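You operate a simulated robot arm through the tools that you are given. There is no shell and no other tool.

The job below is to be done with a simulated robot arm. You get a single attempt, and the scene is never put back.

Task
Uncover the dial, free the turntable, turn the ring to its high spot and lock it.
Fine: The rag goes back on top of the high rack.
Where things are to end (x, y in the base frame): rag within 0.06 m of [0.89, 0.01].

Only the result counts: the job must be done as asked and must still hold three seconds after the hand-in. Knocking over, shifting, dropping, spilling or breaking anything else fails it.

Robot
A 7-joint arm with a two-finger gripper, fixed in place. Base frame: the origin is on the floor under the middle of its stand, x ahead of it, y to its left, z up; the work surface is at about z = 0.791. Units: m, rad, N and s.
With the tool pointing down near the work surface it reaches from about 0.28 to 0.78 m from the base axis. Its first joint turns from -2.897 to 2.897 rad. Payload 2.45 kg.
The TCP is the grasp point between the finger pads, 0.027 m short of the fingertips. In the tool frame z runs along the fingers and y along their closing line. The gripper opens to 0.08 m; its body begins 0.054 m behind the TCP.
Orientation is told as [roll, pitch, yaw] about the base's x, y, z axes, in that order, counted from this pose: with the fingers straight down and closing along the base's y, the tool's x points along the base's -x, its y along +y and its z along -z.

Tools
- The arm moves only by the tool step_arm. Its argument "moves" is a list of rows, each a list of 3 entries, a list of its own where there are three numbers: the turn, a rotation vector about the tool's x, y, z in rad, then the shift along the tool's x, y, z in m, then the gripper command, from -1 (shut) to 1 (fully open), values between in proportion. In form: [[[wx, wy, wz], [tx, ty, tz], fingers], ...]. A call has 1 to 20 rows; each row is the pose to reach, as a shift and turn from the pose commanded when the call began, along the tool's axes at that moment. Rows are played at 5 a second. More than 0.05 m and 0.15 rad between two rows, or a gripper value outside its range, and nothing of the call is played. Where a pose cannot be reached the arm comes as near as it can. A force on the tool above 60 N (or 10 N above the force at the start of the call, whichever is more), or a blocked arm, ends the call early, and 0.2 s more pass. Each finger travels about 0.153 m/s and halts on what it meets, pressing with about 25 N; the grip force reading is that of the motor and also rises with nothing between the fingers. The clock runs only during rows and for 0.2 s after the last one: add rows that repeat a pose to give the fingers time. It gives the time, the measured TCP pose, the force on the tool (base axes), the opening and the grip force at its end, in the units of the frame above (readings bear some noise), with the torque about the TCP (base axes, N m) and any sound that the robot's microphone picked up.
- Cameras (640 x 400 px; columns grow to the right, rows downward): "scene" is fixed at [0.3992, 0.4999, 1.6361]; the picture's right is [-0.98, -0.20, 0.00], its down [-0.11, 0.52, -0.85] and it looks along [0.17, -0.83, -0.53] (base axes); focal length 369 px, centre (320, 200). "wrist" rides on the gripper at [0.063, 0.012, -0.079] in the tool frame; the picture's right is [-0.19, 0.98, 0.00], its down [-0.72, -0.14, -0.68] and it looks along [-0.67, -0.13, 0.73] (tool axes); focal length 226 px, centre (320, 200). There is no depth. A picture from a camera that has moved, and an enlarged one, comes with that camera's place and axes in the base frame and with its lens.
- get_image(camera): a new picture of that camera. No time passes.
- lift_body(by): moves the trunk up (or, below 0, down) by that many m; the arm rides with it, the base frame stays. It gives what a move gives, with no picture.
- enlarge(camera, box): a new picture of the part [left, top, right, bottom] of that camera's present view, enlarged. No time passes.
- finish_job(): hands the job in; it is judged then, once.

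Places have to be worked out from the pictures, the camera data and where the tool is seen. Open the gripper and draw the arm clear of the work before you hand the job in, unless the task says otherwise.

The tools are called after "Emit:" as name(argument=value, ...) on one line, values as JSON. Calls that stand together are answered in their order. step_arm: Moves the arm, as the interface text tells. Its arguments: {"type":"object","properties":{"moves":{"type":"array","items":{"type":"array"}}},"required":["moves"]} The other tools are called the same way: lift_body (by) moves the trunk up or down; get_image (camera) takes a picture; enlarge (camera, box) takes an enlarged picture of a part of a camera's view; finish_job () hands the job in.

At the start:

```text
time_s: 0.0
tcp_pos: [0.458, -0.3519, 1.3626]
ee_rot: [0.0, -0.001, 0.0]
ft_force: [0.3, 0.6, 0.3]
torque: [0.0, -0.03, 0.01]
finger_gap: 0.0797
finger_force: 0.0
trunk travel left (down, up): [-0.25, 0.29]
```

scene: 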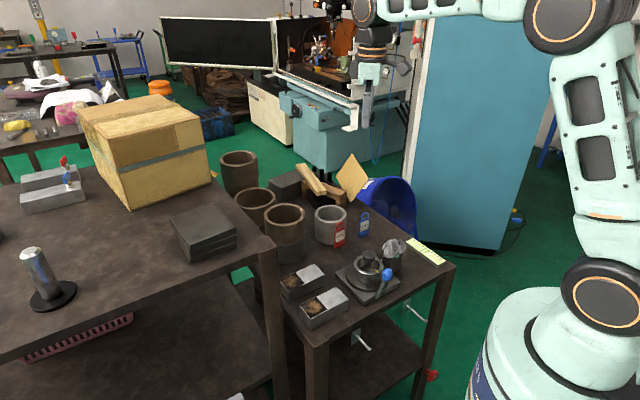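
wrist: 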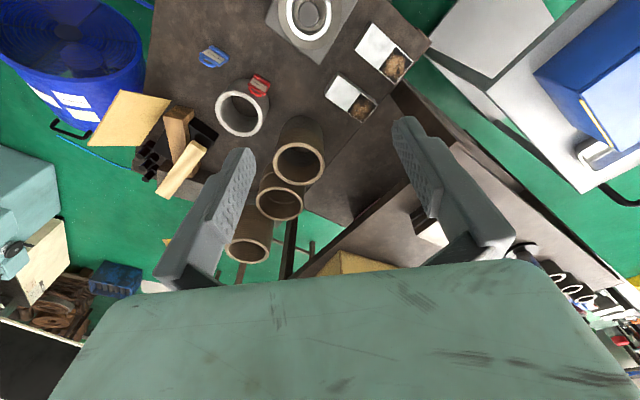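

The scene shows a table with a small turntable/dial assembly, some pots, and boxes. I'll enlarge the views to identify the parts.

Emit:
enlarge(camera="scene", box=[270, 220, 460, 339])

Emit:
enlarge(camera="scene", box=[200, 130, 460, 292])

Emit:
enlarge(camera="wrist", box=[140, 0, 460, 200])

Emit:
enlarge(camera="scene", box=[0, 130, 270, 300])

```text
3.36 times, centred on (365, 280) of scene
camera zoom: at [0.3992, 0.4999, 1.6361], right [-0.98, -0.2, 0.0], down [-0.11, 0.52, -0.85], along [0.17, -0.83, -0.53], focal length 1240 px, centre (169, -67)
```

zoom: 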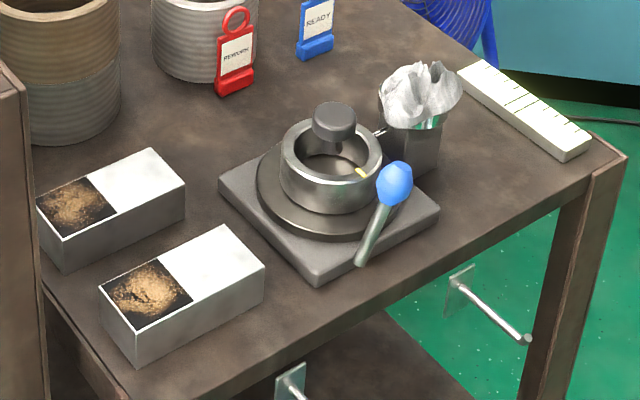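

```text
2.46 times, centred on (330, 211) of scene
camera zoom: at [0.3992, 0.4999, 1.6361], right [-0.98, -0.2, 0.0], down [-0.11, 0.52, -0.85], along [0.17, -0.83, -0.53], focal length 908 px, centre (295, 173)
```

zoom: 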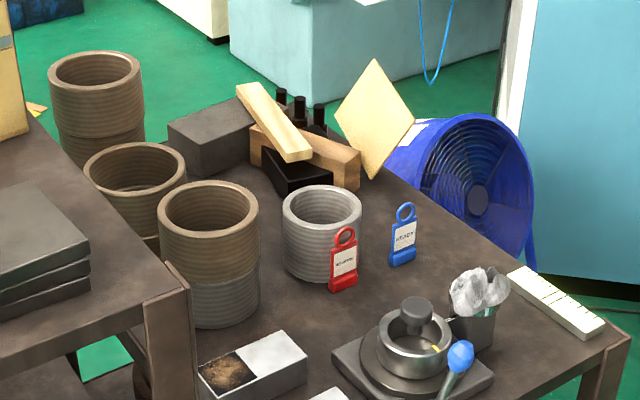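

```text
2.00 times, centred on (300, 100) of wrist
camera zoom: at [0.3958, -0.3398, 1.4418], right [0.19, 0.98, 0.0], down [0.72, -0.14, 0.68], along [0.67, -0.13, -0.73], focal length 452 px, centre (360, 400)
```

zoom: 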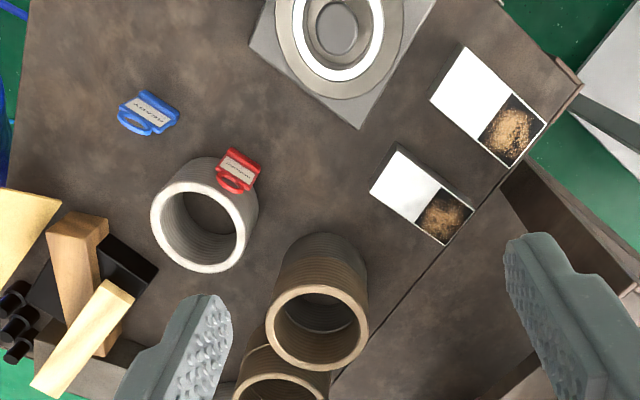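

```text
2.35 times, centred on (135, 215) of scene
camera zoom: at [0.3992, 0.4999, 1.6361], right [-0.98, -0.2, 0.0], down [-0.11, 0.52, -0.85], along [0.17, -0.83, -0.53], focal length 868 px, centre (755, 165)
```

zoom: 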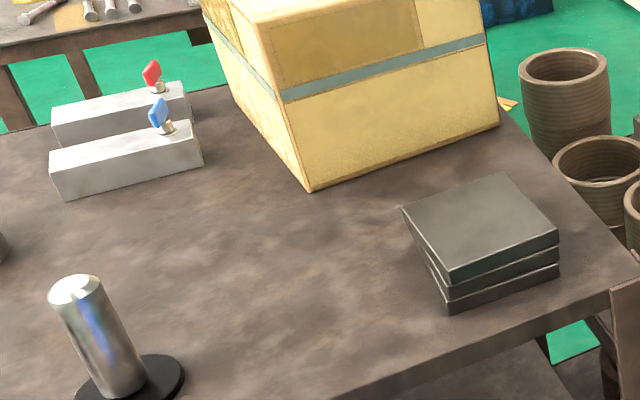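

Computing from the pictures: the turntable is near (0.42, -0.33), the white rag sits on something just behind it, and the high rack is probably the taller table on the left. I'll zoom in further before moving.

Emit:
enlarge(camera="scene", box=[330, 230, 410, 280])

Emit:
enlarge(camera="scene", box=[330, 260, 410, 310])

Emit:
enlarge(camera="wrist", box=[240, 0, 400, 100])

Emit:
enlarge(camera="wrist", box=[320, 100, 640, 300])

Emit:
enlarge(camera="scene", box=[0, 200, 320, 400])

```text
8.00 times, centred on (370, 255) of scene
camera zoom: at [0.3992, 0.4999, 1.6361], right [-0.98, -0.2, 0.0], down [-0.11, 0.52, -0.85], along [0.17, -0.83, -0.53], focal length 2951 px, centre (-80, -240)
```

zoom: 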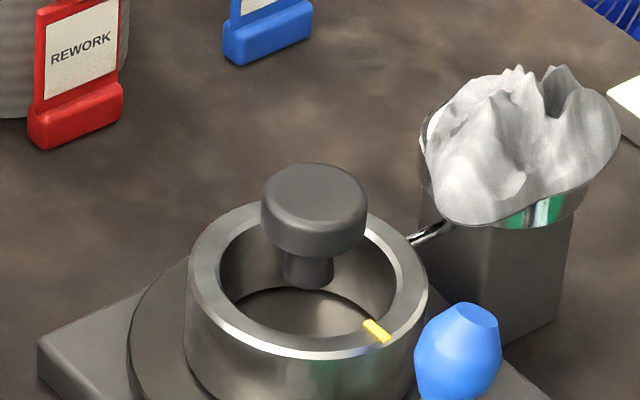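

```text
8.00 times, centred on (370, 285) of scene
camera zoom: at [0.3992, 0.4999, 1.6361], right [-0.98, -0.2, 0.0], down [-0.11, 0.52, -0.85], along [0.17, -0.83, -0.53], focal length 2951 px, centre (-80, -480)
```

zoom: 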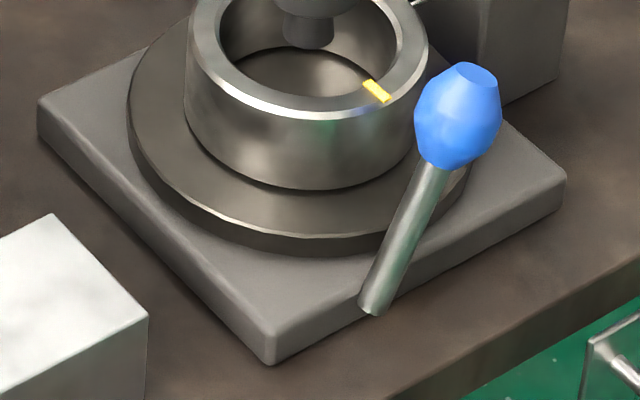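

```text
4.00 times, centred on (320, 50) of wrist
camera zoom: at [0.3958, -0.3398, 1.4418], right [0.19, 0.98, 0.0], down [0.72, -0.14, 0.68], along [0.67, -0.13, -0.73], focal length 904 px, centre (320, 800)
```

zoom: 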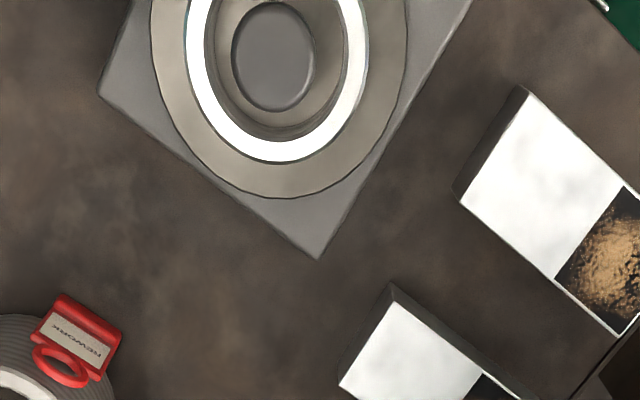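

```text
2.00 times, centred on (480, 200) of wrist
camera zoom: at [0.3958, -0.3398, 1.4418], right [0.19, 0.98, 0.0], down [0.72, -0.14, 0.68], along [0.67, -0.13, -0.73], focal length 452 px, centre (0, 200)
```

zoom: 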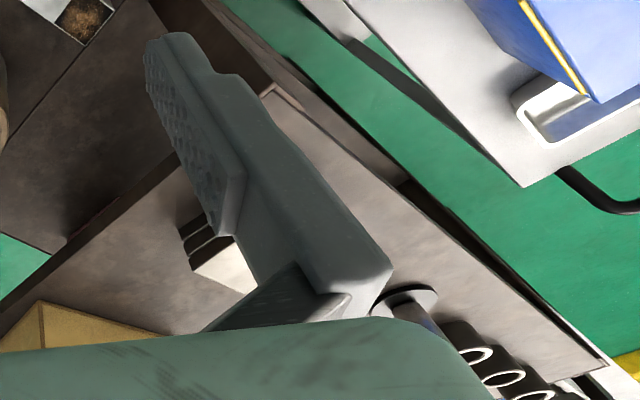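

```text
2.00 times, centred on (160, 300) of scene
camera zoom: at [0.3992, 0.4999, 1.6361], right [-0.98, -0.2, 0.0], down [-0.11, 0.52, -0.85], along [0.17, -0.83, -0.53], focal length 738 px, centre (640, 0)
```

zoom: 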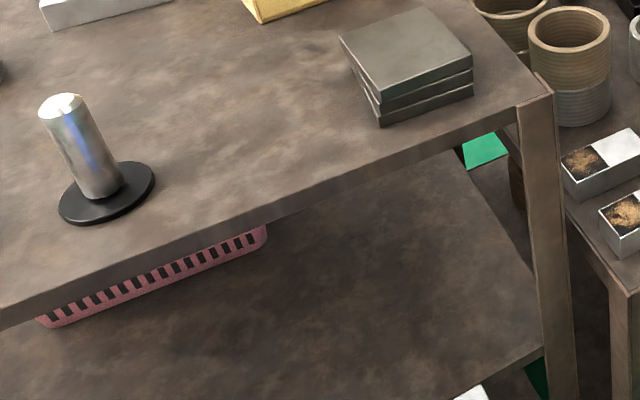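

The dial appears to be the small grey post with the probe touching the ring, covered by the rag; the blue-ball lever looks like the lock. I'll move the arm back and down somewhat so the wrist camera sees the assembly.

Emit:
step_arm(moves=[[[0, 0, 0], [0.02, 0, 0.036], 1], [[0, 0, 0], [0.043, 0, 0.071], 1], [[0, 0, 0], [0.064, 0, 0.107], 1], [[0, 0, 0], [0.085, 0, 0.142], 1], [[0, 0, 0], [0.107, 0, 0.178], 1], [[0, 0, 0], [0.128, 0, 0.2], 1]])

Emit:
get_image(camera="wrist")

Emit:
get_image(camera="scene")

```text
time_s: 1.4
tcp_pos: [0.3295, -0.3533, 1.1626]
ee_rot: [0.001, 0.0, 0.001]
ft_force: [-0.5, -1.3, 0.1]
torque: [-0.02, 0.0, 0.01]
finger_gap: 0.0801
finger_force: 0.0
trunk travel left (down, up): [-0.25, 0.29]
```

```text
taken
camera wrist: at [0.266, -0.3407, 1.2425], right [0.19, 0.98, 0.0], down [0.72, -0.14, 0.68], along [0.67, -0.13, -0.73], focal length 226 px, centre (320, 200)
```

wrist: 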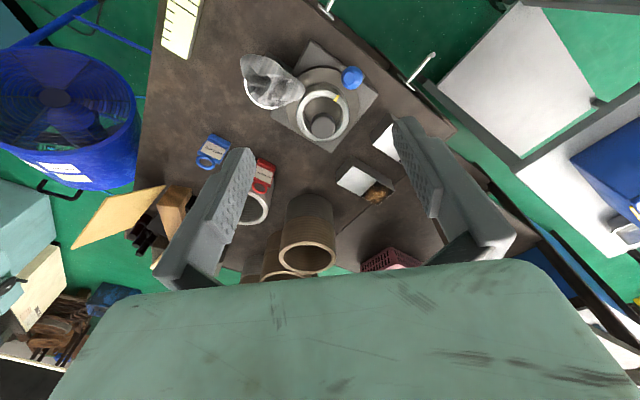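

```text
taken
```

scene: 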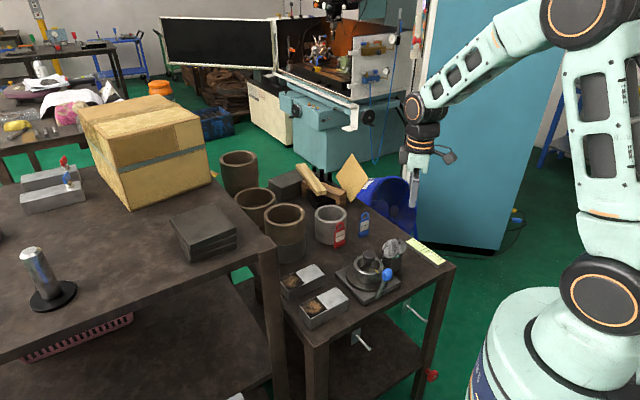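

Emit:
enlarge(camera="wrist", box=[220, 20, 420, 145])

Emit:
enlarge(camera="wrist", box=[150, 0, 230, 50])

Emit:
enlarge(camera="wrist", box=[180, 120, 290, 189])

```text
3.20 times, centred on (320, 82) of wrist
camera zoom: at [0.266, -0.3407, 1.2425], right [0.19, 0.98, 0.0], down [0.72, -0.14, 0.68], along [0.67, -0.13, -0.73], focal length 723 px, centre (320, 576)
```

zoom: 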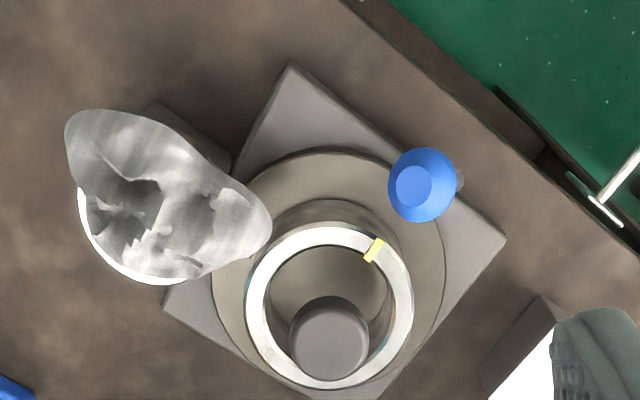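

```text
8.00 times, centred on (190, 25) of wrist
camera zoom: at [0.266, -0.3407, 1.2425], right [0.19, 0.98, 0.0], down [0.72, -0.14, 0.68], along [0.67, -0.13, -0.73], focal length 1808 px, centre (1360, 1600)
```

zoom: 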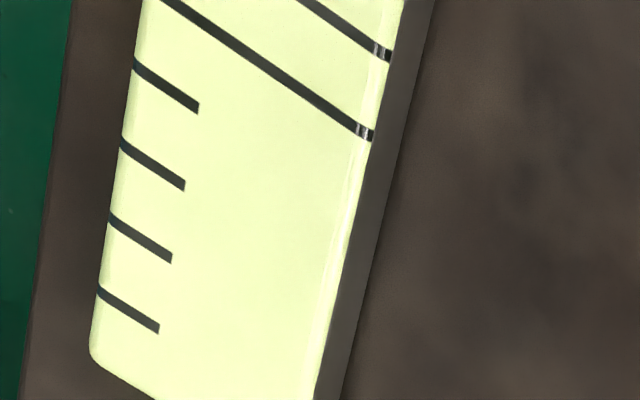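

```text
5.80 times, centred on (235, 154) of wrist
camera zoom: at [0.266, -0.3407, 1.2425], right [0.19, 0.98, 0.0], down [0.72, -0.14, 0.68], along [0.67, -0.13, -0.73], focal length 1310 px, centre (813, 464)
```

zoom: 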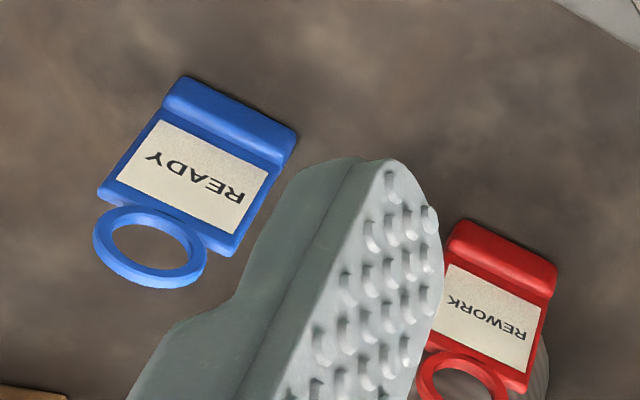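

Triangulating: blue lever ball ≈ (0.366,-0.315,0.888), ring centre ≈ (0.422,-0.365) with ring top at z≈0.868, centre grip knob top z≈0.912, rag centre ≈ (0.347,-0.426,0.895). I'll bring the wrist camera closer to look at rag and dial.

Emit:
step_arm(moves=[[[0, 0, 0], [0.0173, -0.0104, 0.0324], 1], [[0, 0, 0], [0.0346, -0.0208, 0.0648], 1], [[0, 0, 0], [0.0519, -0.0312, 0.0972], 1], [[0, 0, 0], [0.0692, -0.0416, 0.1296], 1], [[0, 0, 0], [0.0865, -0.052, 0.155], 1]])

Emit:
get_image(camera="wrist")

Emit:
enlarge(camera="wrist", box=[220, 80, 420, 205])

Emit:
enlarge(camera="scene", box=[360, 220, 440, 270])

```text
time_s: 2.6
tcp_pos: [0.2431, -0.4068, 1.005]
ee_rot: [0.001, 0.0, 0.002]
ft_force: [0.5, -1.0, 0.7]
torque: [0.0, 0.02, -0.01]
finger_gap: 0.0801
finger_force: 0.1
trunk travel left (down, up): [-0.25, 0.29]
```

```text
taken
camera wrist: at [0.1815, -0.3943, 1.0857], right [0.19, 0.98, 0.0], down [0.72, -0.14, 0.68], along [0.67, -0.13, -0.73], focal length 226 px, centre (320, 200)
```

wrist: 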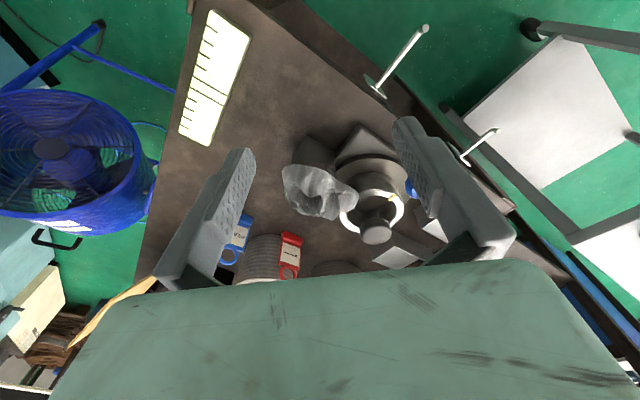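

```text
3.20 times, centred on (320, 142) of wrist
camera zoom: at [0.1815, -0.3943, 1.0857], right [0.19, 0.98, 0.0], down [0.72, -0.14, 0.68], along [0.67, -0.13, -0.73], focal length 723 px, centre (320, 384)
```

zoom: 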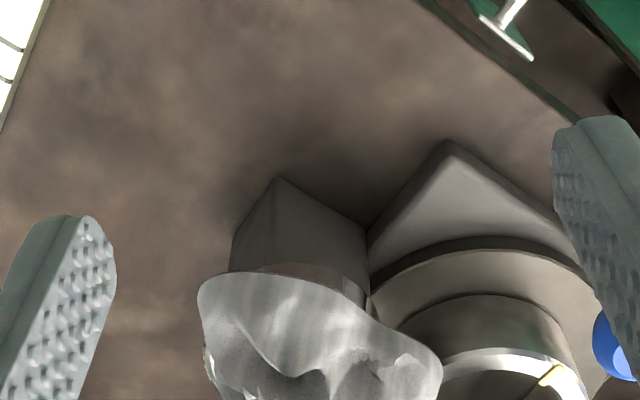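

```text
8.00 times, centred on (400, 245) of scene
camera zoom: at [0.3992, 0.4999, 1.6361], right [-0.98, -0.2, 0.0], down [-0.11, 0.52, -0.85], along [0.17, -0.83, -0.53], focal length 2951 px, centre (-320, -160)
```

zoom: 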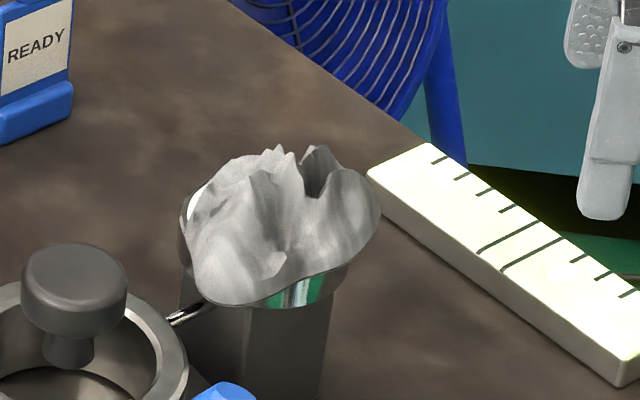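

Emit:
enlarge(camera="wrist", box=[270, 140, 390, 215])

Emit:
enlarge(camera="wrist", box=[320, 140, 440, 260])

```text
5.33 times, centred on (330, 178) of wrist
camera zoom: at [0.1815, -0.3943, 1.0857], right [0.19, 0.98, 0.0], down [0.72, -0.14, 0.68], along [0.67, -0.13, -0.73], focal length 1206 px, centre (267, 320)
```

zoom: 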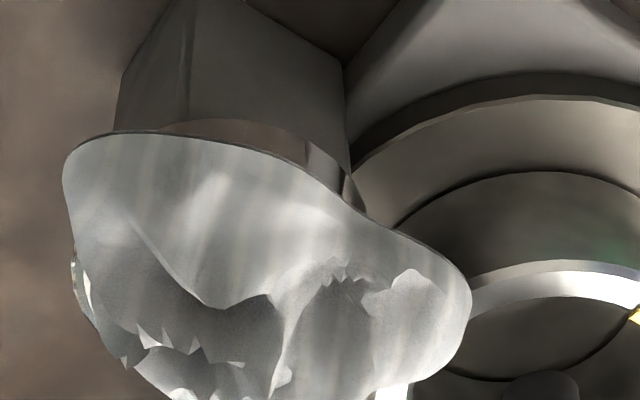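

```text
3.33 times, centred on (380, 200) of wrist
camera zoom: at [0.1815, -0.3943, 1.0857], right [0.19, 0.98, 0.0], down [0.72, -0.14, 0.68], along [0.67, -0.13, -0.73], focal length 754 px, centre (120, 200)
```

zoom: 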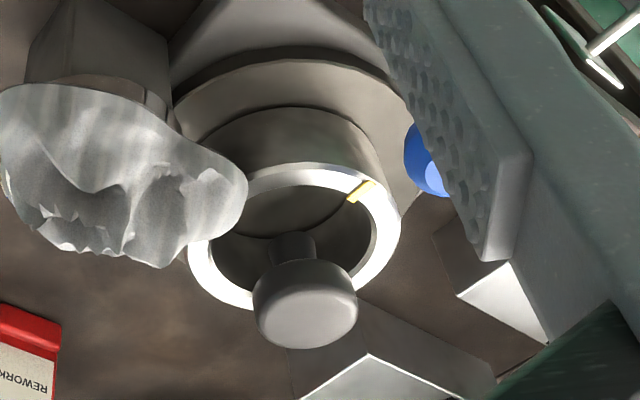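

The rag's rim sits at about z≈0.885, peak ≈0.93, with its long axis along (0.58,0.82), centre ≈(0.350,-0.427). I'll move above it with the closing line across the short axis (yaw ≈ +0.953 rad), then look again.

Emit:
step_arm(moves=[[[0, 0, -0.136], [-0.0153, -0.0029, -0.003], 1], [[0, 0, -0.272], [-0.0306, -0.0058, -0.006], 1], [[0, 0, -0.408], [-0.0459, -0.0087, -0.009], 1], [[0, 0, -0.544], [-0.0612, -0.0116, -0.012], 1], [[0, 0, -0.68], [-0.0765, -0.0145, -0.015], 1], [[0, 0, -0.816], [-0.0918, -0.0174, -0.015], 1], [[0, 0, -0.953], [-0.107, -0.02, -0.015], 1]])

Emit:
get_image(camera="wrist")

Emit:
get_image(camera="scene")

```text
time_s: 4.2
tcp_pos: [0.3523, -0.4243, 1.0227]
ee_rot: [0.0, 0.001, 0.956]
ft_force: [0.6, -0.2, 0.5]
torque: [0.01, 0.0, -0.02]
finger_gap: 0.0798
finger_force: 0.1
trunk travel left (down, up): [-0.25, 0.29]
```

```text
taken
camera wrist: at [0.3062, -0.469, 1.1014], right [-0.69, 0.72, 0.0], down [0.53, 0.5, 0.68], along [0.49, 0.47, -0.73], focal length 226 px, centre (320, 200)
```

wrist: 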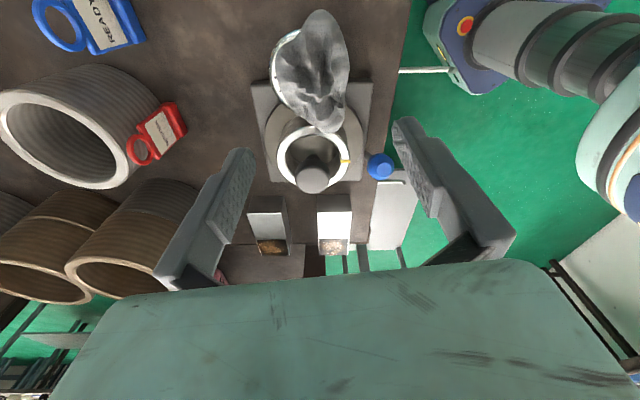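

```text
taken
```

scene: 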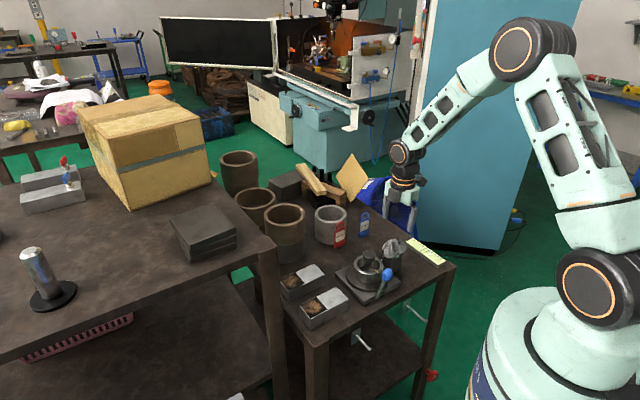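

Emit:
enlarge(camera="wrist", box=[240, 0, 400, 100])

Emit:
enlarge(camera="wrist", box=[240, 80, 432, 200])

Emit:
enlarge(camera="scene", box=[340, 180, 460, 255])

```text
4.00 times, centred on (320, 50) of wrist
camera zoom: at [0.3062, -0.469, 1.1014], right [-0.69, 0.72, 0.0], down [0.53, 0.5, 0.68], along [0.49, 0.47, -0.73], focal length 904 px, centre (320, 800)
```

zoom: 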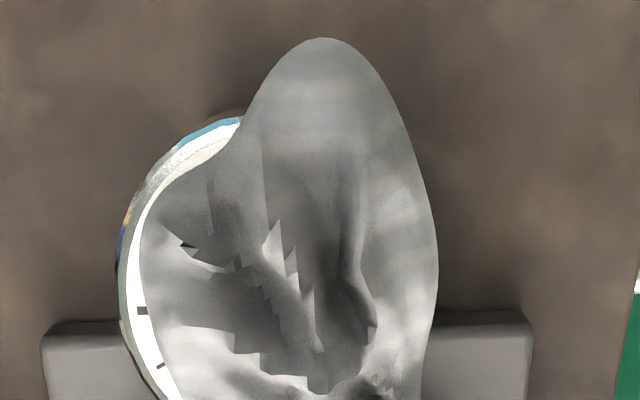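

```text
3.33 times, centred on (336, 140) of wrist
camera zoom: at [0.3062, -0.469, 1.1014], right [-0.69, 0.72, 0.0], down [0.53, 0.5, 0.68], along [0.49, 0.47, -0.73], focal length 754 px, centre (267, 400)
```

zoom: 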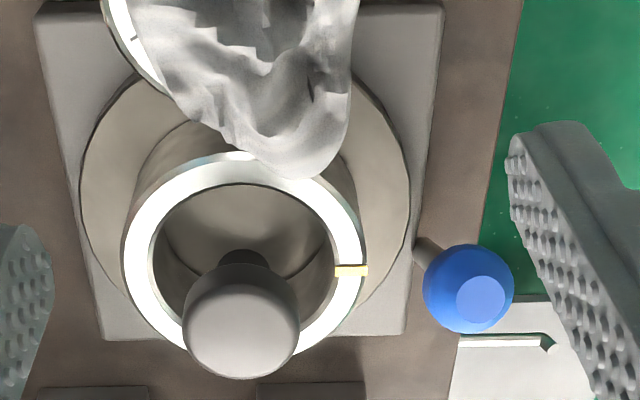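

```text
5.33 times, centred on (400, 218) of scene
camera zoom: at [0.3992, 0.4999, 1.6361], right [-0.98, -0.2, 0.0], down [-0.11, 0.52, -0.85], along [0.17, -0.83, -0.53], focal length 1968 px, centre (-107, 107)
```

zoom: 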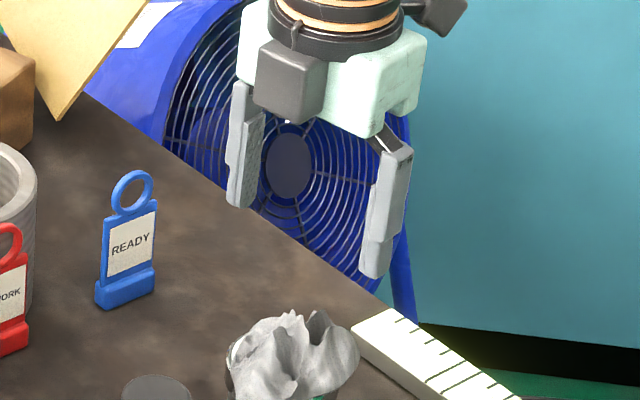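

Rag footprint relative to the tool is centred within a few mm (span −0.033…+0.027 along the closing line), with the dial face below at about z≈0.888. I'll descend to just above the gripping height and check in the scene view.

Emit:
step_arm(moves=[[[0, 0, 0], [0.002, -0.003, 0.03], 1], [[0, 0, 0], [0.002, -0.003, 0.06], 1], [[0, 0, 0], [0.002, -0.003, 0.078], 1], [[0, 0, 0], [0.002, -0.003, 0.078], 1]])

Emit:
enlarge(camera="scene", box=[350, 210, 446, 270])

Emit:
get_image(camera="wrist")

```text
time_s: 5.2
tcp_pos: [0.3514, -0.428, 0.9433]
ee_rot: [-0.001, 0.0, 0.952]
ft_force: [0.6, 0.3, 1.6]
torque: [-0.03, 0.0, -0.03]
finger_gap: 0.0801
finger_force: 0.1
trunk travel left (down, up): [-0.25, 0.29]
```

```text
6.67 times, centred on (398, 240) of scene
camera zoom: at [0.3992, 0.4999, 1.6361], right [-0.98, -0.2, 0.0], down [-0.11, 0.52, -0.85], along [0.17, -0.83, -0.53], focal length 2460 px, centre (-200, -67)
```

zoom: 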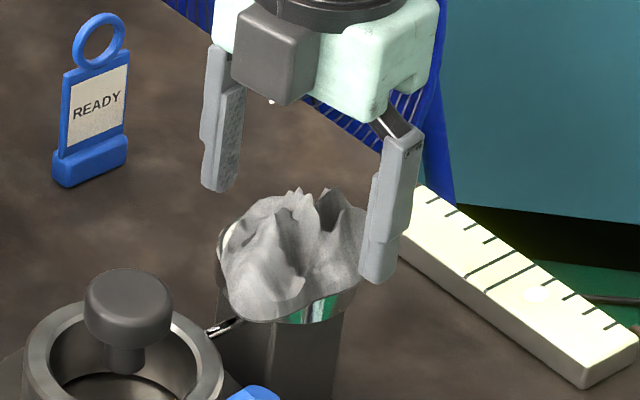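

```text
taken
camera wrist: at [0.3066, -0.4721, 1.0223], right [-0.69, 0.73, 0.0], down [0.53, 0.5, 0.68], along [0.49, 0.47, -0.73], focal length 226 px, centre (320, 200)
```

wrist: 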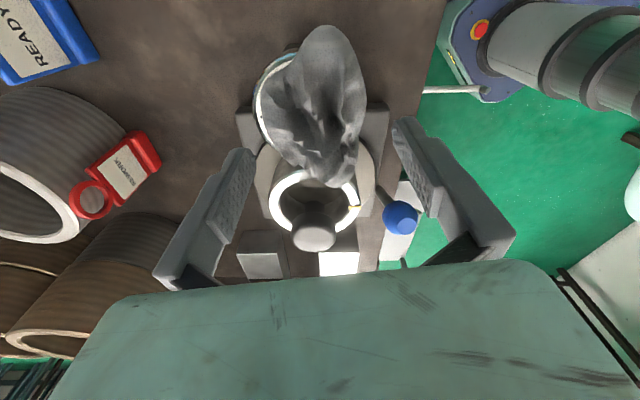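

Fingertips straddle the rag as expected. I'll go down to TCP z≈0.923 (tips just above the dial face) and close gradually.

Emit:
step_arm(moves=[[[0, 0, 0], [0, 0, 0.012], 1], [[0, 0, 0], [0, 0, 0.02], 1], [[0, 0, 0], [0, 0, 0.02], 0.7], [[0, 0, 0], [0, 0, 0.02], 0.5], [[0, 0, 0], [0, 0, 0.02], 0.3], [[0, 0, 0], [0, 0, 0.02], 0.0], [[0, 0, 0], [0, 0, 0.02], -0.4], [[0, 0, 0], [0, 0, 0.02], -1], [[0, 0, 0], [0, 0, 0.02], -1]])

Emit:
enlarge(camera="scene", box=[350, 210, 446, 270])

Emit:
get_image(camera="wrist")

```text
time_s: 7.2
tcp_pos: [0.3517, -0.4262, 0.9242]
ee_rot: [0.0, 0.002, 0.952]
ft_force: [0.0, 0.7, 0.1]
torque: [0.02, 0.02, 0.0]
finger_gap: 0.0189
finger_force: 24.5
trunk travel left (down, up): [-0.25, 0.29]
```

```text
6.67 times, centred on (398, 240) of scene
camera zoom: at [0.3992, 0.4999, 1.6361], right [-0.98, -0.2, 0.0], down [-0.11, 0.52, -0.85], along [0.17, -0.83, -0.53], focal length 2460 px, centre (-200, -67)
```

zoom: 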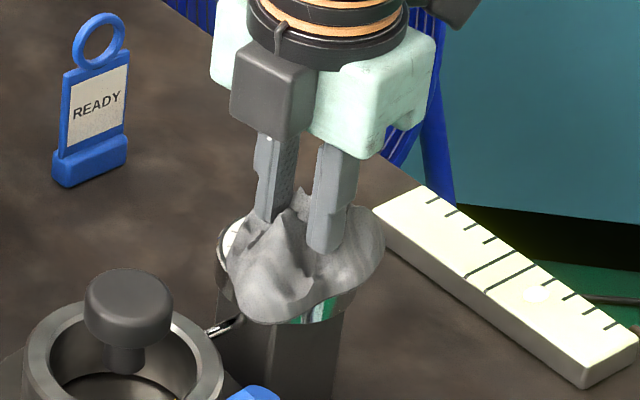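

```text
taken
camera wrist: at [0.3056, -0.4712, 1.0032], right [-0.69, 0.73, 0.0], down [0.53, 0.5, 0.68], along [0.49, 0.47, -0.73], focal length 226 px, centre (320, 200)
```

wrist: 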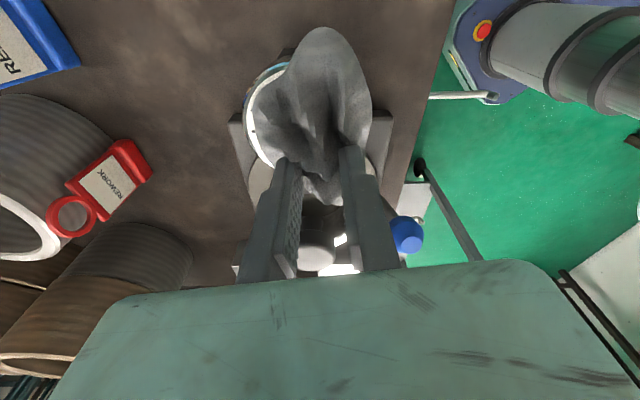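

The fingers stopped on the rag with a 0.019 m gap and 24.5 N. I'll lift slowly and check it comes along.

Emit:
step_arm(moves=[[[0, 0, 0], [0, 0, -0.01], -1], [[0, 0, 0], [0, 0, -0.03], -1], [[0, 0, 0], [0, 0, -0.06], -1], [[0, 0, 0], [0, 0, -0.1], -1], [[0, 0, 0], [0, 0, -0.14], -1]])

Emit:
get_image(camera="scene")

Emit:
get_image(camera="wrist")

```text
time_s: 8.4
tcp_pos: [0.3501, -0.4269, 1.0627]
ee_rot: [0.002, 0.0, 0.953]
ft_force: [0.2, 1.2, -0.7]
torque: [0.01, -0.01, 0.01]
finger_gap: 0.0188
finger_force: 25.3
trunk travel left (down, up): [-0.25, 0.29]
```

```text
taken
```

scene: 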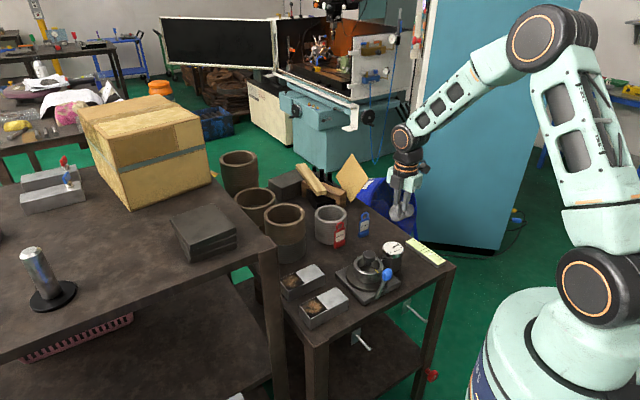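

```text
taken
camera wrist: at [0.3036, -0.4705, 1.1423], right [-0.69, 0.73, 0.0], down [0.53, 0.5, 0.68], along [0.49, 0.47, -0.73], focal length 226 px, centre (320, 200)
```

wrist: 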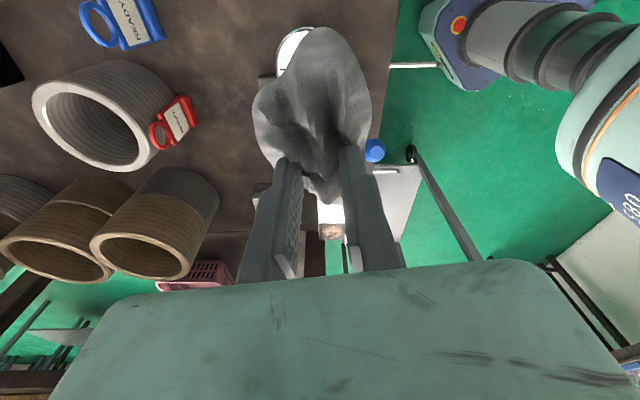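

The rag is held and the dial is uncovered. I'll zoom in on the dial.

Emit:
enlarge(camera="scene", box=[340, 225, 436, 285])

Emit:
enlarge(camera="scene", box=[376, 235, 408, 255])

Emit:
enlarge(camera="scene", box=[380, 150, 440, 230])

```text
6.67 times, centred on (388, 255) of scene
camera zoom: at [0.3992, 0.4999, 1.6361], right [-0.98, -0.2, 0.0], down [-0.11, 0.52, -0.85], along [0.17, -0.83, -0.53], focal length 2460 px, centre (-133, -167)
```

zoom: 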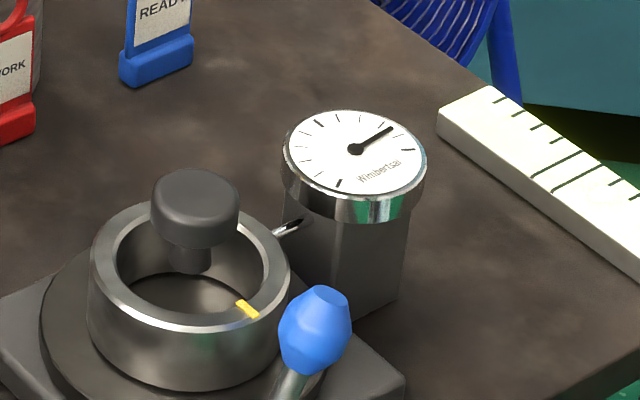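

```text
16.00 times, centred on (392, 245) of scene
camera zoom: at [0.3992, 0.4999, 1.6361], right [-0.98, -0.2, 0.0], down [-0.11, 0.52, -0.85], along [0.17, -0.83, -0.53], focal length 5903 px, centre (-832, -520)
```

zoom: 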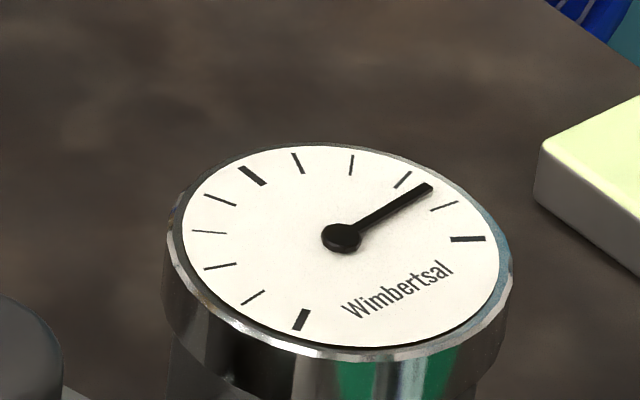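

```text
5.00 times, centred on (410, 190) of scene
camera zoom: at [0.3992, 0.4999, 1.6361], right [-0.98, -0.2, 0.0], down [-0.11, 0.52, -0.85], along [0.17, -0.83, -0.53], focal length 1845 px, centre (-130, 250)
```

zoom: 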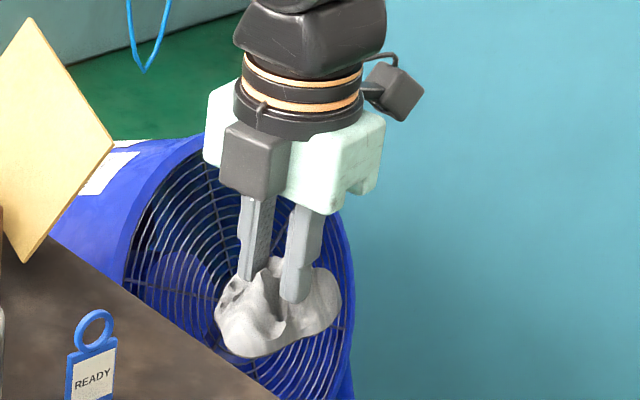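

The dial now reads about 8.4 on a 0–10 scale from the scene camera. Next I raise the trunk a little to help reach the rack (rack top ≈ z 1.085), carrying the rag.

Emit:
lift_body(by=0.1)

```text
time_s: 9.7
tcp_pos: [0.3498, -0.4273, 1.1624]
ee_rot: [0.001, 0.0, 0.952]
ft_force: [-0.4, -0.1, -0.1]
torque: [-0.02, -0.03, -0.05]
finger_gap: 0.0186
finger_force: 24.9
trunk travel left (down, up): [-0.35, 0.19]
```

The rag is still held (gap 0.0186). I now rise to z≈1.28 and carry it towards (0.70,-0.05) while turning the yaw back to 0.

Emit:
step_arm(moves=[[[0, 0, 0], [0, 0, -0.04], -1], [[0, 0, 0], [0, 0, -0.08], -1], [[0, 0, 0], [0, 0, -0.117], -1], [[0, 0, 0.0794], [-0.0425, -0.0056, -0.117], -1], [[0, 0, 0.1588], [-0.085, -0.0112, -0.117], -1], [[0, 0, 0.2382], [-0.1275, -0.0168, -0.117], -1], [[0, 0, 0.3176], [-0.17, -0.0223, -0.117], -1], [[0, 0, 0.397], [-0.2125, -0.0279, -0.117], -1], [[0, 0, 0.4764], [-0.255, -0.0335, -0.117], -1], [[0, 0, 0.5558], [-0.2975, -0.0391, -0.117], -1], [[0, 0, 0.6352], [-0.34, -0.0447, -0.117], -1], [[0, 0, 0.7146], [-0.3825, -0.0503, -0.117], -1], [[0, 0, 0.794], [-0.425, -0.0558, -0.117], -1], [[0, 0, 0.8734], [-0.4675, -0.0614, -0.117], -1], [[0, 0, 0.953], [-0.51, -0.067, -0.117], -1]])

Emit:
get_image(camera="scene")

Emit:
get_image(camera="wrist")

```text
time_s: 12.9
tcp_pos: [0.7041, -0.0467, 1.2773]
ee_rot: [-0.003, 0.002, -0.002]
ft_force: [-0.1, 0.2, -0.5]
torque: [-0.01, 0.04, -0.01]
finger_gap: 0.0182
finger_force: 25.0
trunk travel left (down, up): [-0.35, 0.19]
```

```text
taken
```

scene: 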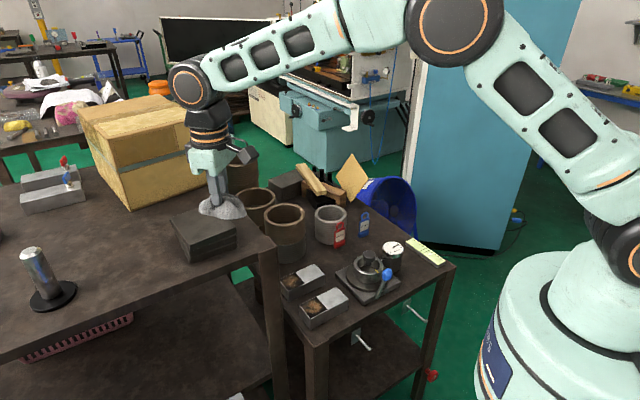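

```text
taken
camera wrist: at [0.6412, -0.0337, 1.3569], right [0.19, 0.98, 0.0], down [0.72, -0.14, 0.68], along [0.67, -0.13, -0.73], focal length 226 px, centre (320, 200)
```

wrist: 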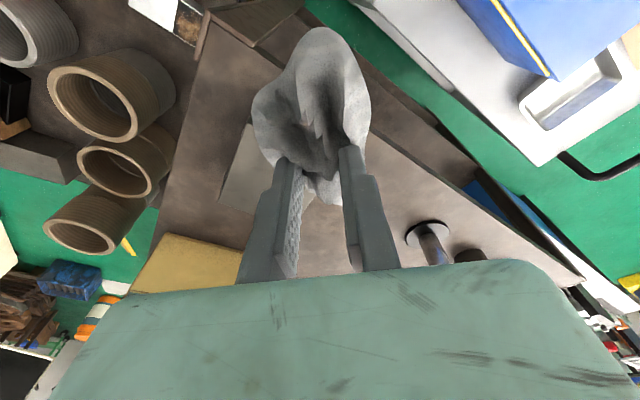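

Rack height confirmed at z≈1.085 (disc triangulates at (1.01,0.10)); slabs are centred near (0.81,-0.13), so (0.88,0.0) is free. I'll tilt the tool outward ~0.5 rad and go to above the drop spot.

Emit:
step_arm(moves=[[[0, -0.1, 0], [-0.032, 0.0094, 0.012], -1], [[0, -0.2, 0], [-0.064, 0.0188, 0.024], -1], [[0, -0.3, 0], [-0.096, 0.0282, 0.036], -1], [[0, -0.4, 0], [-0.128, 0.0376, 0.048], -1], [[0, -0.5, 0], [-0.162, 0.047, 0.06], -1], [[0, -0.5, 0], [-0.162, 0.047, 0.06], -1]])

Emit:
get_image(camera="scene")

Emit:
get_image(camera="wrist")

```text
time_s: 14.3
tcp_pos: [0.8621, -0.0003, 1.2203]
ee_rot: [-0.001, -0.501, -0.001]
ft_force: [-0.8, -0.2, -0.7]
torque: [-0.02, -0.02, 0.01]
finger_gap: 0.0183
finger_force: 24.6
trunk travel left (down, up): [-0.35, 0.19]
```

```text
taken
```

scene: 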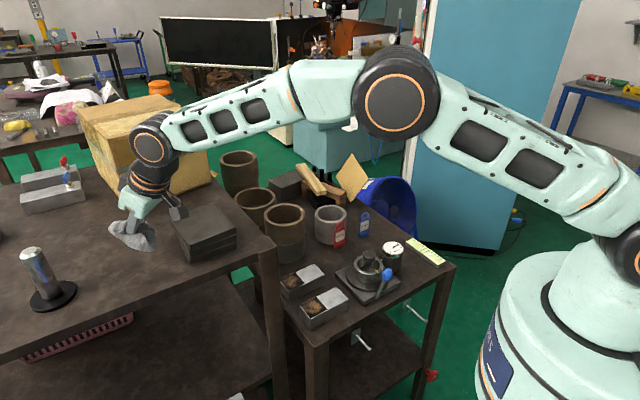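

```text
taken
camera wrist: at [0.7688, 0.0127, 1.2593], right [0.17, 0.98, 0.09], down [0.3, -0.14, 0.94], along [0.94, -0.13, -0.32], focal length 226 px, centre (320, 200)
```

wrist: 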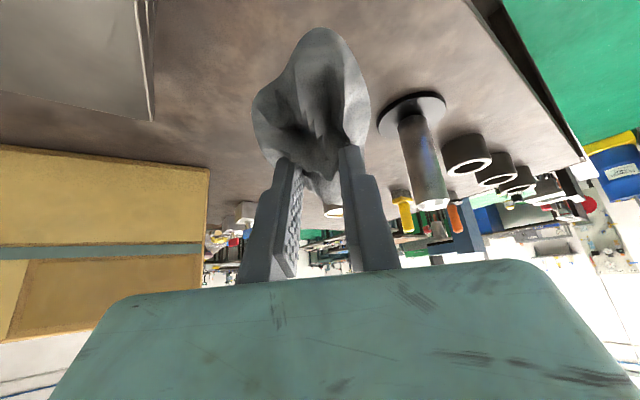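

Reached (0.862,0,1.22) with 0.5 rad tilt. Descend about 6 cm and check.

Emit:
step_arm(moves=[[[0, 0, 0], [0.007, 0, 0.019], -1], [[0, 0, 0], [0.0135, 0, 0.038], -1], [[0, 0, 0], [0.02, 0, 0.0575], -1], [[0, 0, 0], [0.02, 0, 0.0575], -1]])

Emit:
enlarge(camera="scene", box=[80, 180, 240, 280])

Emit:
get_image(camera="wrist")

```text
time_s: 15.3
tcp_pos: [0.8718, -0.0026, 1.1581]
ee_rot: [0.0, -0.5, 0.001]
ft_force: [0.5, -0.4, -0.7]
torque: [0.04, 0.03, 0.01]
finger_gap: 0.0184
finger_force: 25.0
trunk travel left (down, up): [-0.35, 0.19]
```

```text
4.00 times, centred on (160, 230) of scene
camera zoom: at [0.3992, 0.4999, 1.6361], right [-0.98, -0.2, 0.0], down [-0.11, 0.52, -0.85], along [0.17, -0.83, -0.53], focal length 1476 px, centre (960, 80)
```

zoom: 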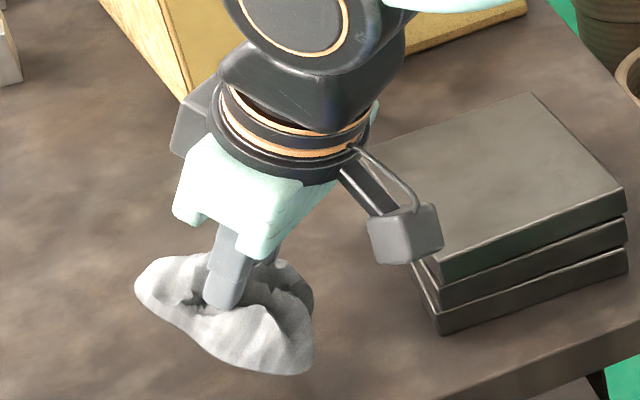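

```text
taken
camera wrist: at [0.779, 0.0108, 1.1979], right [0.17, 0.98, 0.09], down [0.3, -0.14, 0.94], along [0.94, -0.13, -0.32], focal length 226 px, centre (320, 200)
```

wrist: 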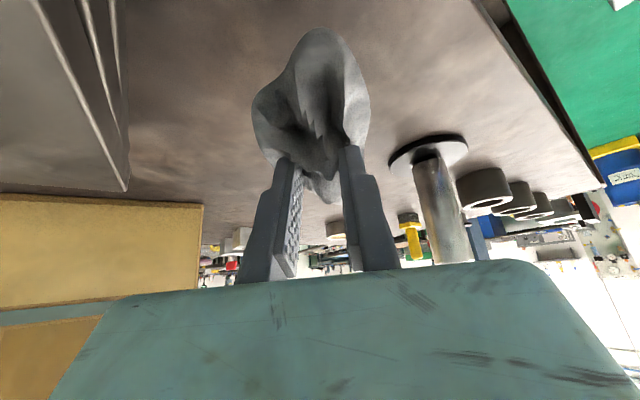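

Clear of the slabs. I'll inch down about 12 mm, watching force.

Emit:
step_arm(moves=[[[0, 0, 0], [0.0029, 0, 0.0053], -1], [[0, 0, 0], [0.0058, 0, 0.0105], -1], [[0, 0, 0], [0.0058, 0, 0.0105], -1]])

Emit:
enlarge(camera="scene", box=[80, 200, 208, 280])

```text
time_s: 16.1
tcp_pos: [0.8702, -0.0012, 1.1466]
ee_rot: [0.0, -0.499, 0.0]
ft_force: [1.3, 0.4, -0.4]
torque: [0.02, 0.02, 0.02]
finger_gap: 0.0187
finger_force: 25.1
trunk travel left (down, up): [-0.35, 0.19]
```

```text
5.00 times, centred on (144, 240) of scene
camera zoom: at [0.3992, 0.4999, 1.6361], right [-0.98, -0.2, 0.0], down [-0.11, 0.52, -0.85], along [0.17, -0.83, -0.53], focal length 1845 px, centre (1200, 0)
```

zoom: 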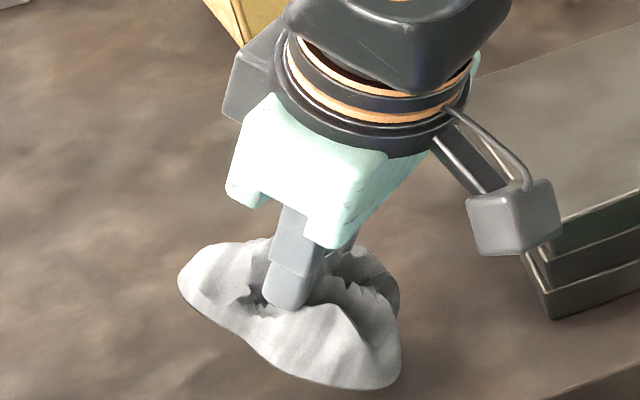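

No contact yet; continuing down 8 mm.

Emit:
step_arm(moves=[[[0, 0, 0], [0.0019, 0, 0.0035], -1], [[0, 0, 0], [0.0038, 0, 0.007], -1], [[0, 0, 0], [0.0038, 0, 0.007], -1]])

Emit:
enlarge(camera="scene", box=[80, 200, 208, 280])

```text
time_s: 16.9
tcp_pos: [0.8714, -0.0021, 1.1418]
ee_rot: [0.0, -0.505, 0.0]
ft_force: [2.3, -1.2, 15.5]
torque: [0.03, 0.32, 0.0]
finger_gap: 0.0182
finger_force: 24.8
trunk travel left (down, up): [-0.35, 0.19]
```

```text
5.00 times, centred on (144, 240) of scene
camera zoom: at [0.3992, 0.4999, 1.6361], right [-0.98, -0.2, 0.0], down [-0.11, 0.52, -0.85], along [0.17, -0.83, -0.53], focal length 1845 px, centre (1200, 0)
```

zoom: 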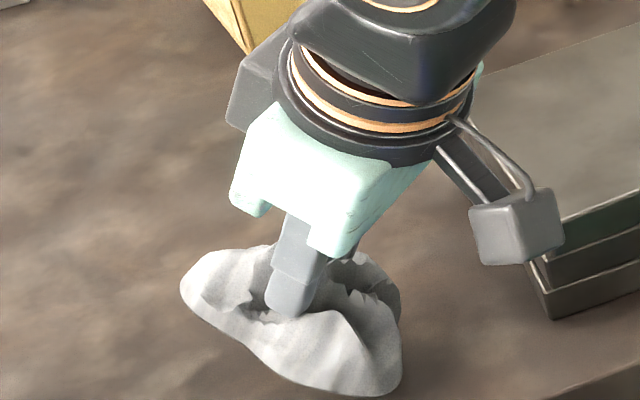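

Contact was felt (15 N) exactly where predicted: the near edge of the rag touches the rack. I ease off 3 mm and open the fingers gradually.

Emit:
step_arm(moves=[[[0, 0, 0], [-0.0019, 0, -0.0035], -1], [[0, 0, 0], [-0.0019, 0, -0.0035], -0.4], [[0, 0, 0], [-0.0019, 0, -0.0035], -0.1], [[0, 0, 0], [-0.0019, 0, -0.0035], 0.2], [[0, 0, 0], [-0.0019, 0, -0.0035], 0.5], [[0, 0, 0], [-0.0019, 0, -0.0035], 0.8], [[0, 0, 0], [-0.0019, 0, -0.0035], 0.8]])

Emit:
enlarge(camera="scene", box=[80, 200, 208, 280])

Emit:
get_image(camera="wrist")

```text
time_s: 18.5
tcp_pos: [0.8721, -0.0018, 1.1429]
ee_rot: [0.001, -0.498, 0.0]
ft_force: [0.3, -0.4, 0.1]
torque: [0.0, -0.04, 0.01]
finger_gap: 0.072
finger_force: 0.1
trunk travel left (down, up): [-0.35, 0.19]
```

```text
5.00 times, centred on (144, 240) of scene
camera zoom: at [0.3992, 0.4999, 1.6361], right [-0.98, -0.2, 0.0], down [-0.11, 0.52, -0.85], along [0.17, -0.83, -0.53], focal length 1845 px, centre (1200, 0)
```

zoom: 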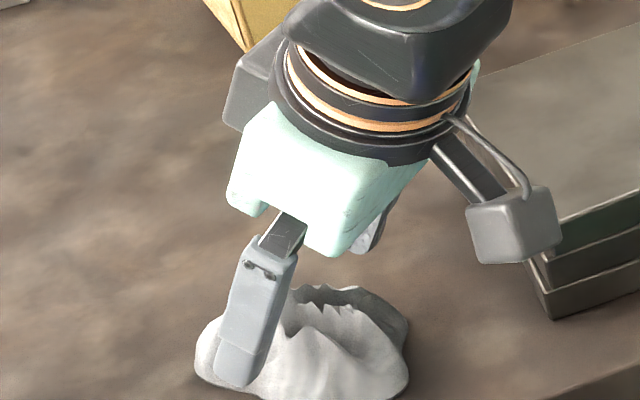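

```text
taken
camera wrist: at [0.7794, 0.0109, 1.1822], right [0.17, 0.98, 0.09], down [0.3, -0.14, 0.94], along [0.94, -0.13, -0.32], focal length 226 px, centre (320, 200)
```

wrist: 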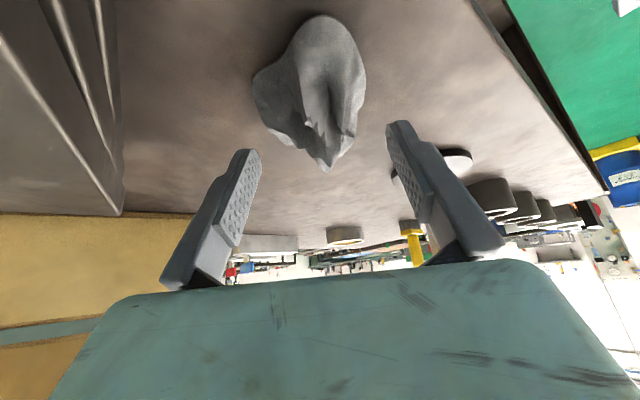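

The rag lies flat on the rack and the fingers are clear of it. I back out along the tool axis.

Emit:
step_arm(moves=[[[0, 0, 0], [0, 0, -0.03], 0.8], [[0, 0, 0], [0, 0, -0.07], 1], [[0, 0, 0], [0, 0, -0.11], 1], [[0, 0, 0], [0, 0, -0.15], 1]])

Emit:
enlarge(camera="scene", box=[40, 180, 264, 320])

Emit:
get_image(camera="wrist")

```text
time_s: 19.5
tcp_pos: [0.798, 0.0006, 1.274]
ee_rot: [0.0, -0.503, 0.0]
ft_force: [-0.8, 0.7, 0.2]
torque: [-0.01, -0.02, 0.01]
finger_gap: 0.0801
finger_force: 0.2
trunk travel left (down, up): [-0.35, 0.19]
```

```text
2.86 times, centred on (152, 250) of scene
camera zoom: at [0.3992, 0.4999, 1.6361], right [-0.98, -0.2, 0.0], down [-0.11, 0.52, -0.85], along [0.17, -0.83, -0.53], focal length 1054 px, centre (800, 57)
```

zoom: 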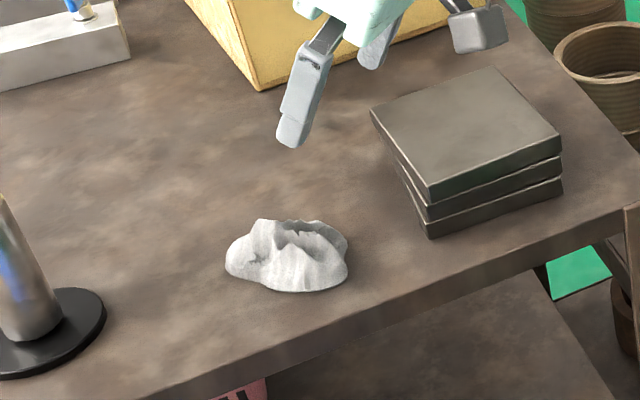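

```text
taken
camera wrist: at [0.7046, 0.0133, 1.3138], right [0.17, 0.98, 0.09], down [0.3, -0.14, 0.94], along [0.94, -0.13, -0.32], focal length 226 px, centre (320, 200)
```

wrist: 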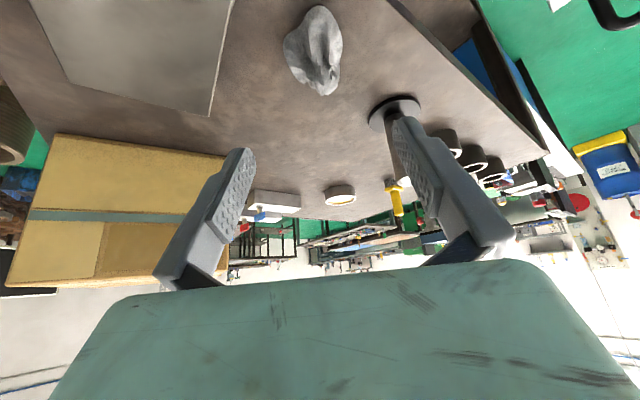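

The rag rests at about (0.88, 0.00) on the rack — within tolerance. Now I return the arm to a tool-down pose back towards the turntable.

Emit:
step_arm(moves=[[[0, 0.071, 0], [0.0293, -0.0143, -0.0209], 1], [[0, 0.143, 0], [0.0586, -0.0286, -0.0418], 1], [[0, 0.214, 0], [0.0879, -0.0429, -0.0627], 1], [[0, 0.286, 0], [0.1171, -0.0571, -0.0835], 1], [[0, 0.357, 0], [0.1464, -0.0714, -0.1044], 1], [[0, 0.429, 0], [0.1757, -0.0857, -0.1253], 1], [[0, 0.5, 0], [0.205, -0.1, -0.1462], 1]])

```text
time_s: 21.1
tcp_pos: [0.5492, -0.1015, 1.3042]
ee_rot: [-0.001, -0.001, 0.0]
ft_force: [0.6, -0.2, 0.6]
torque: [0.0, 0.0, 0.03]
finger_gap: 0.0801
finger_force: 0.1
trunk travel left (down, up): [-0.35, 0.19]
```

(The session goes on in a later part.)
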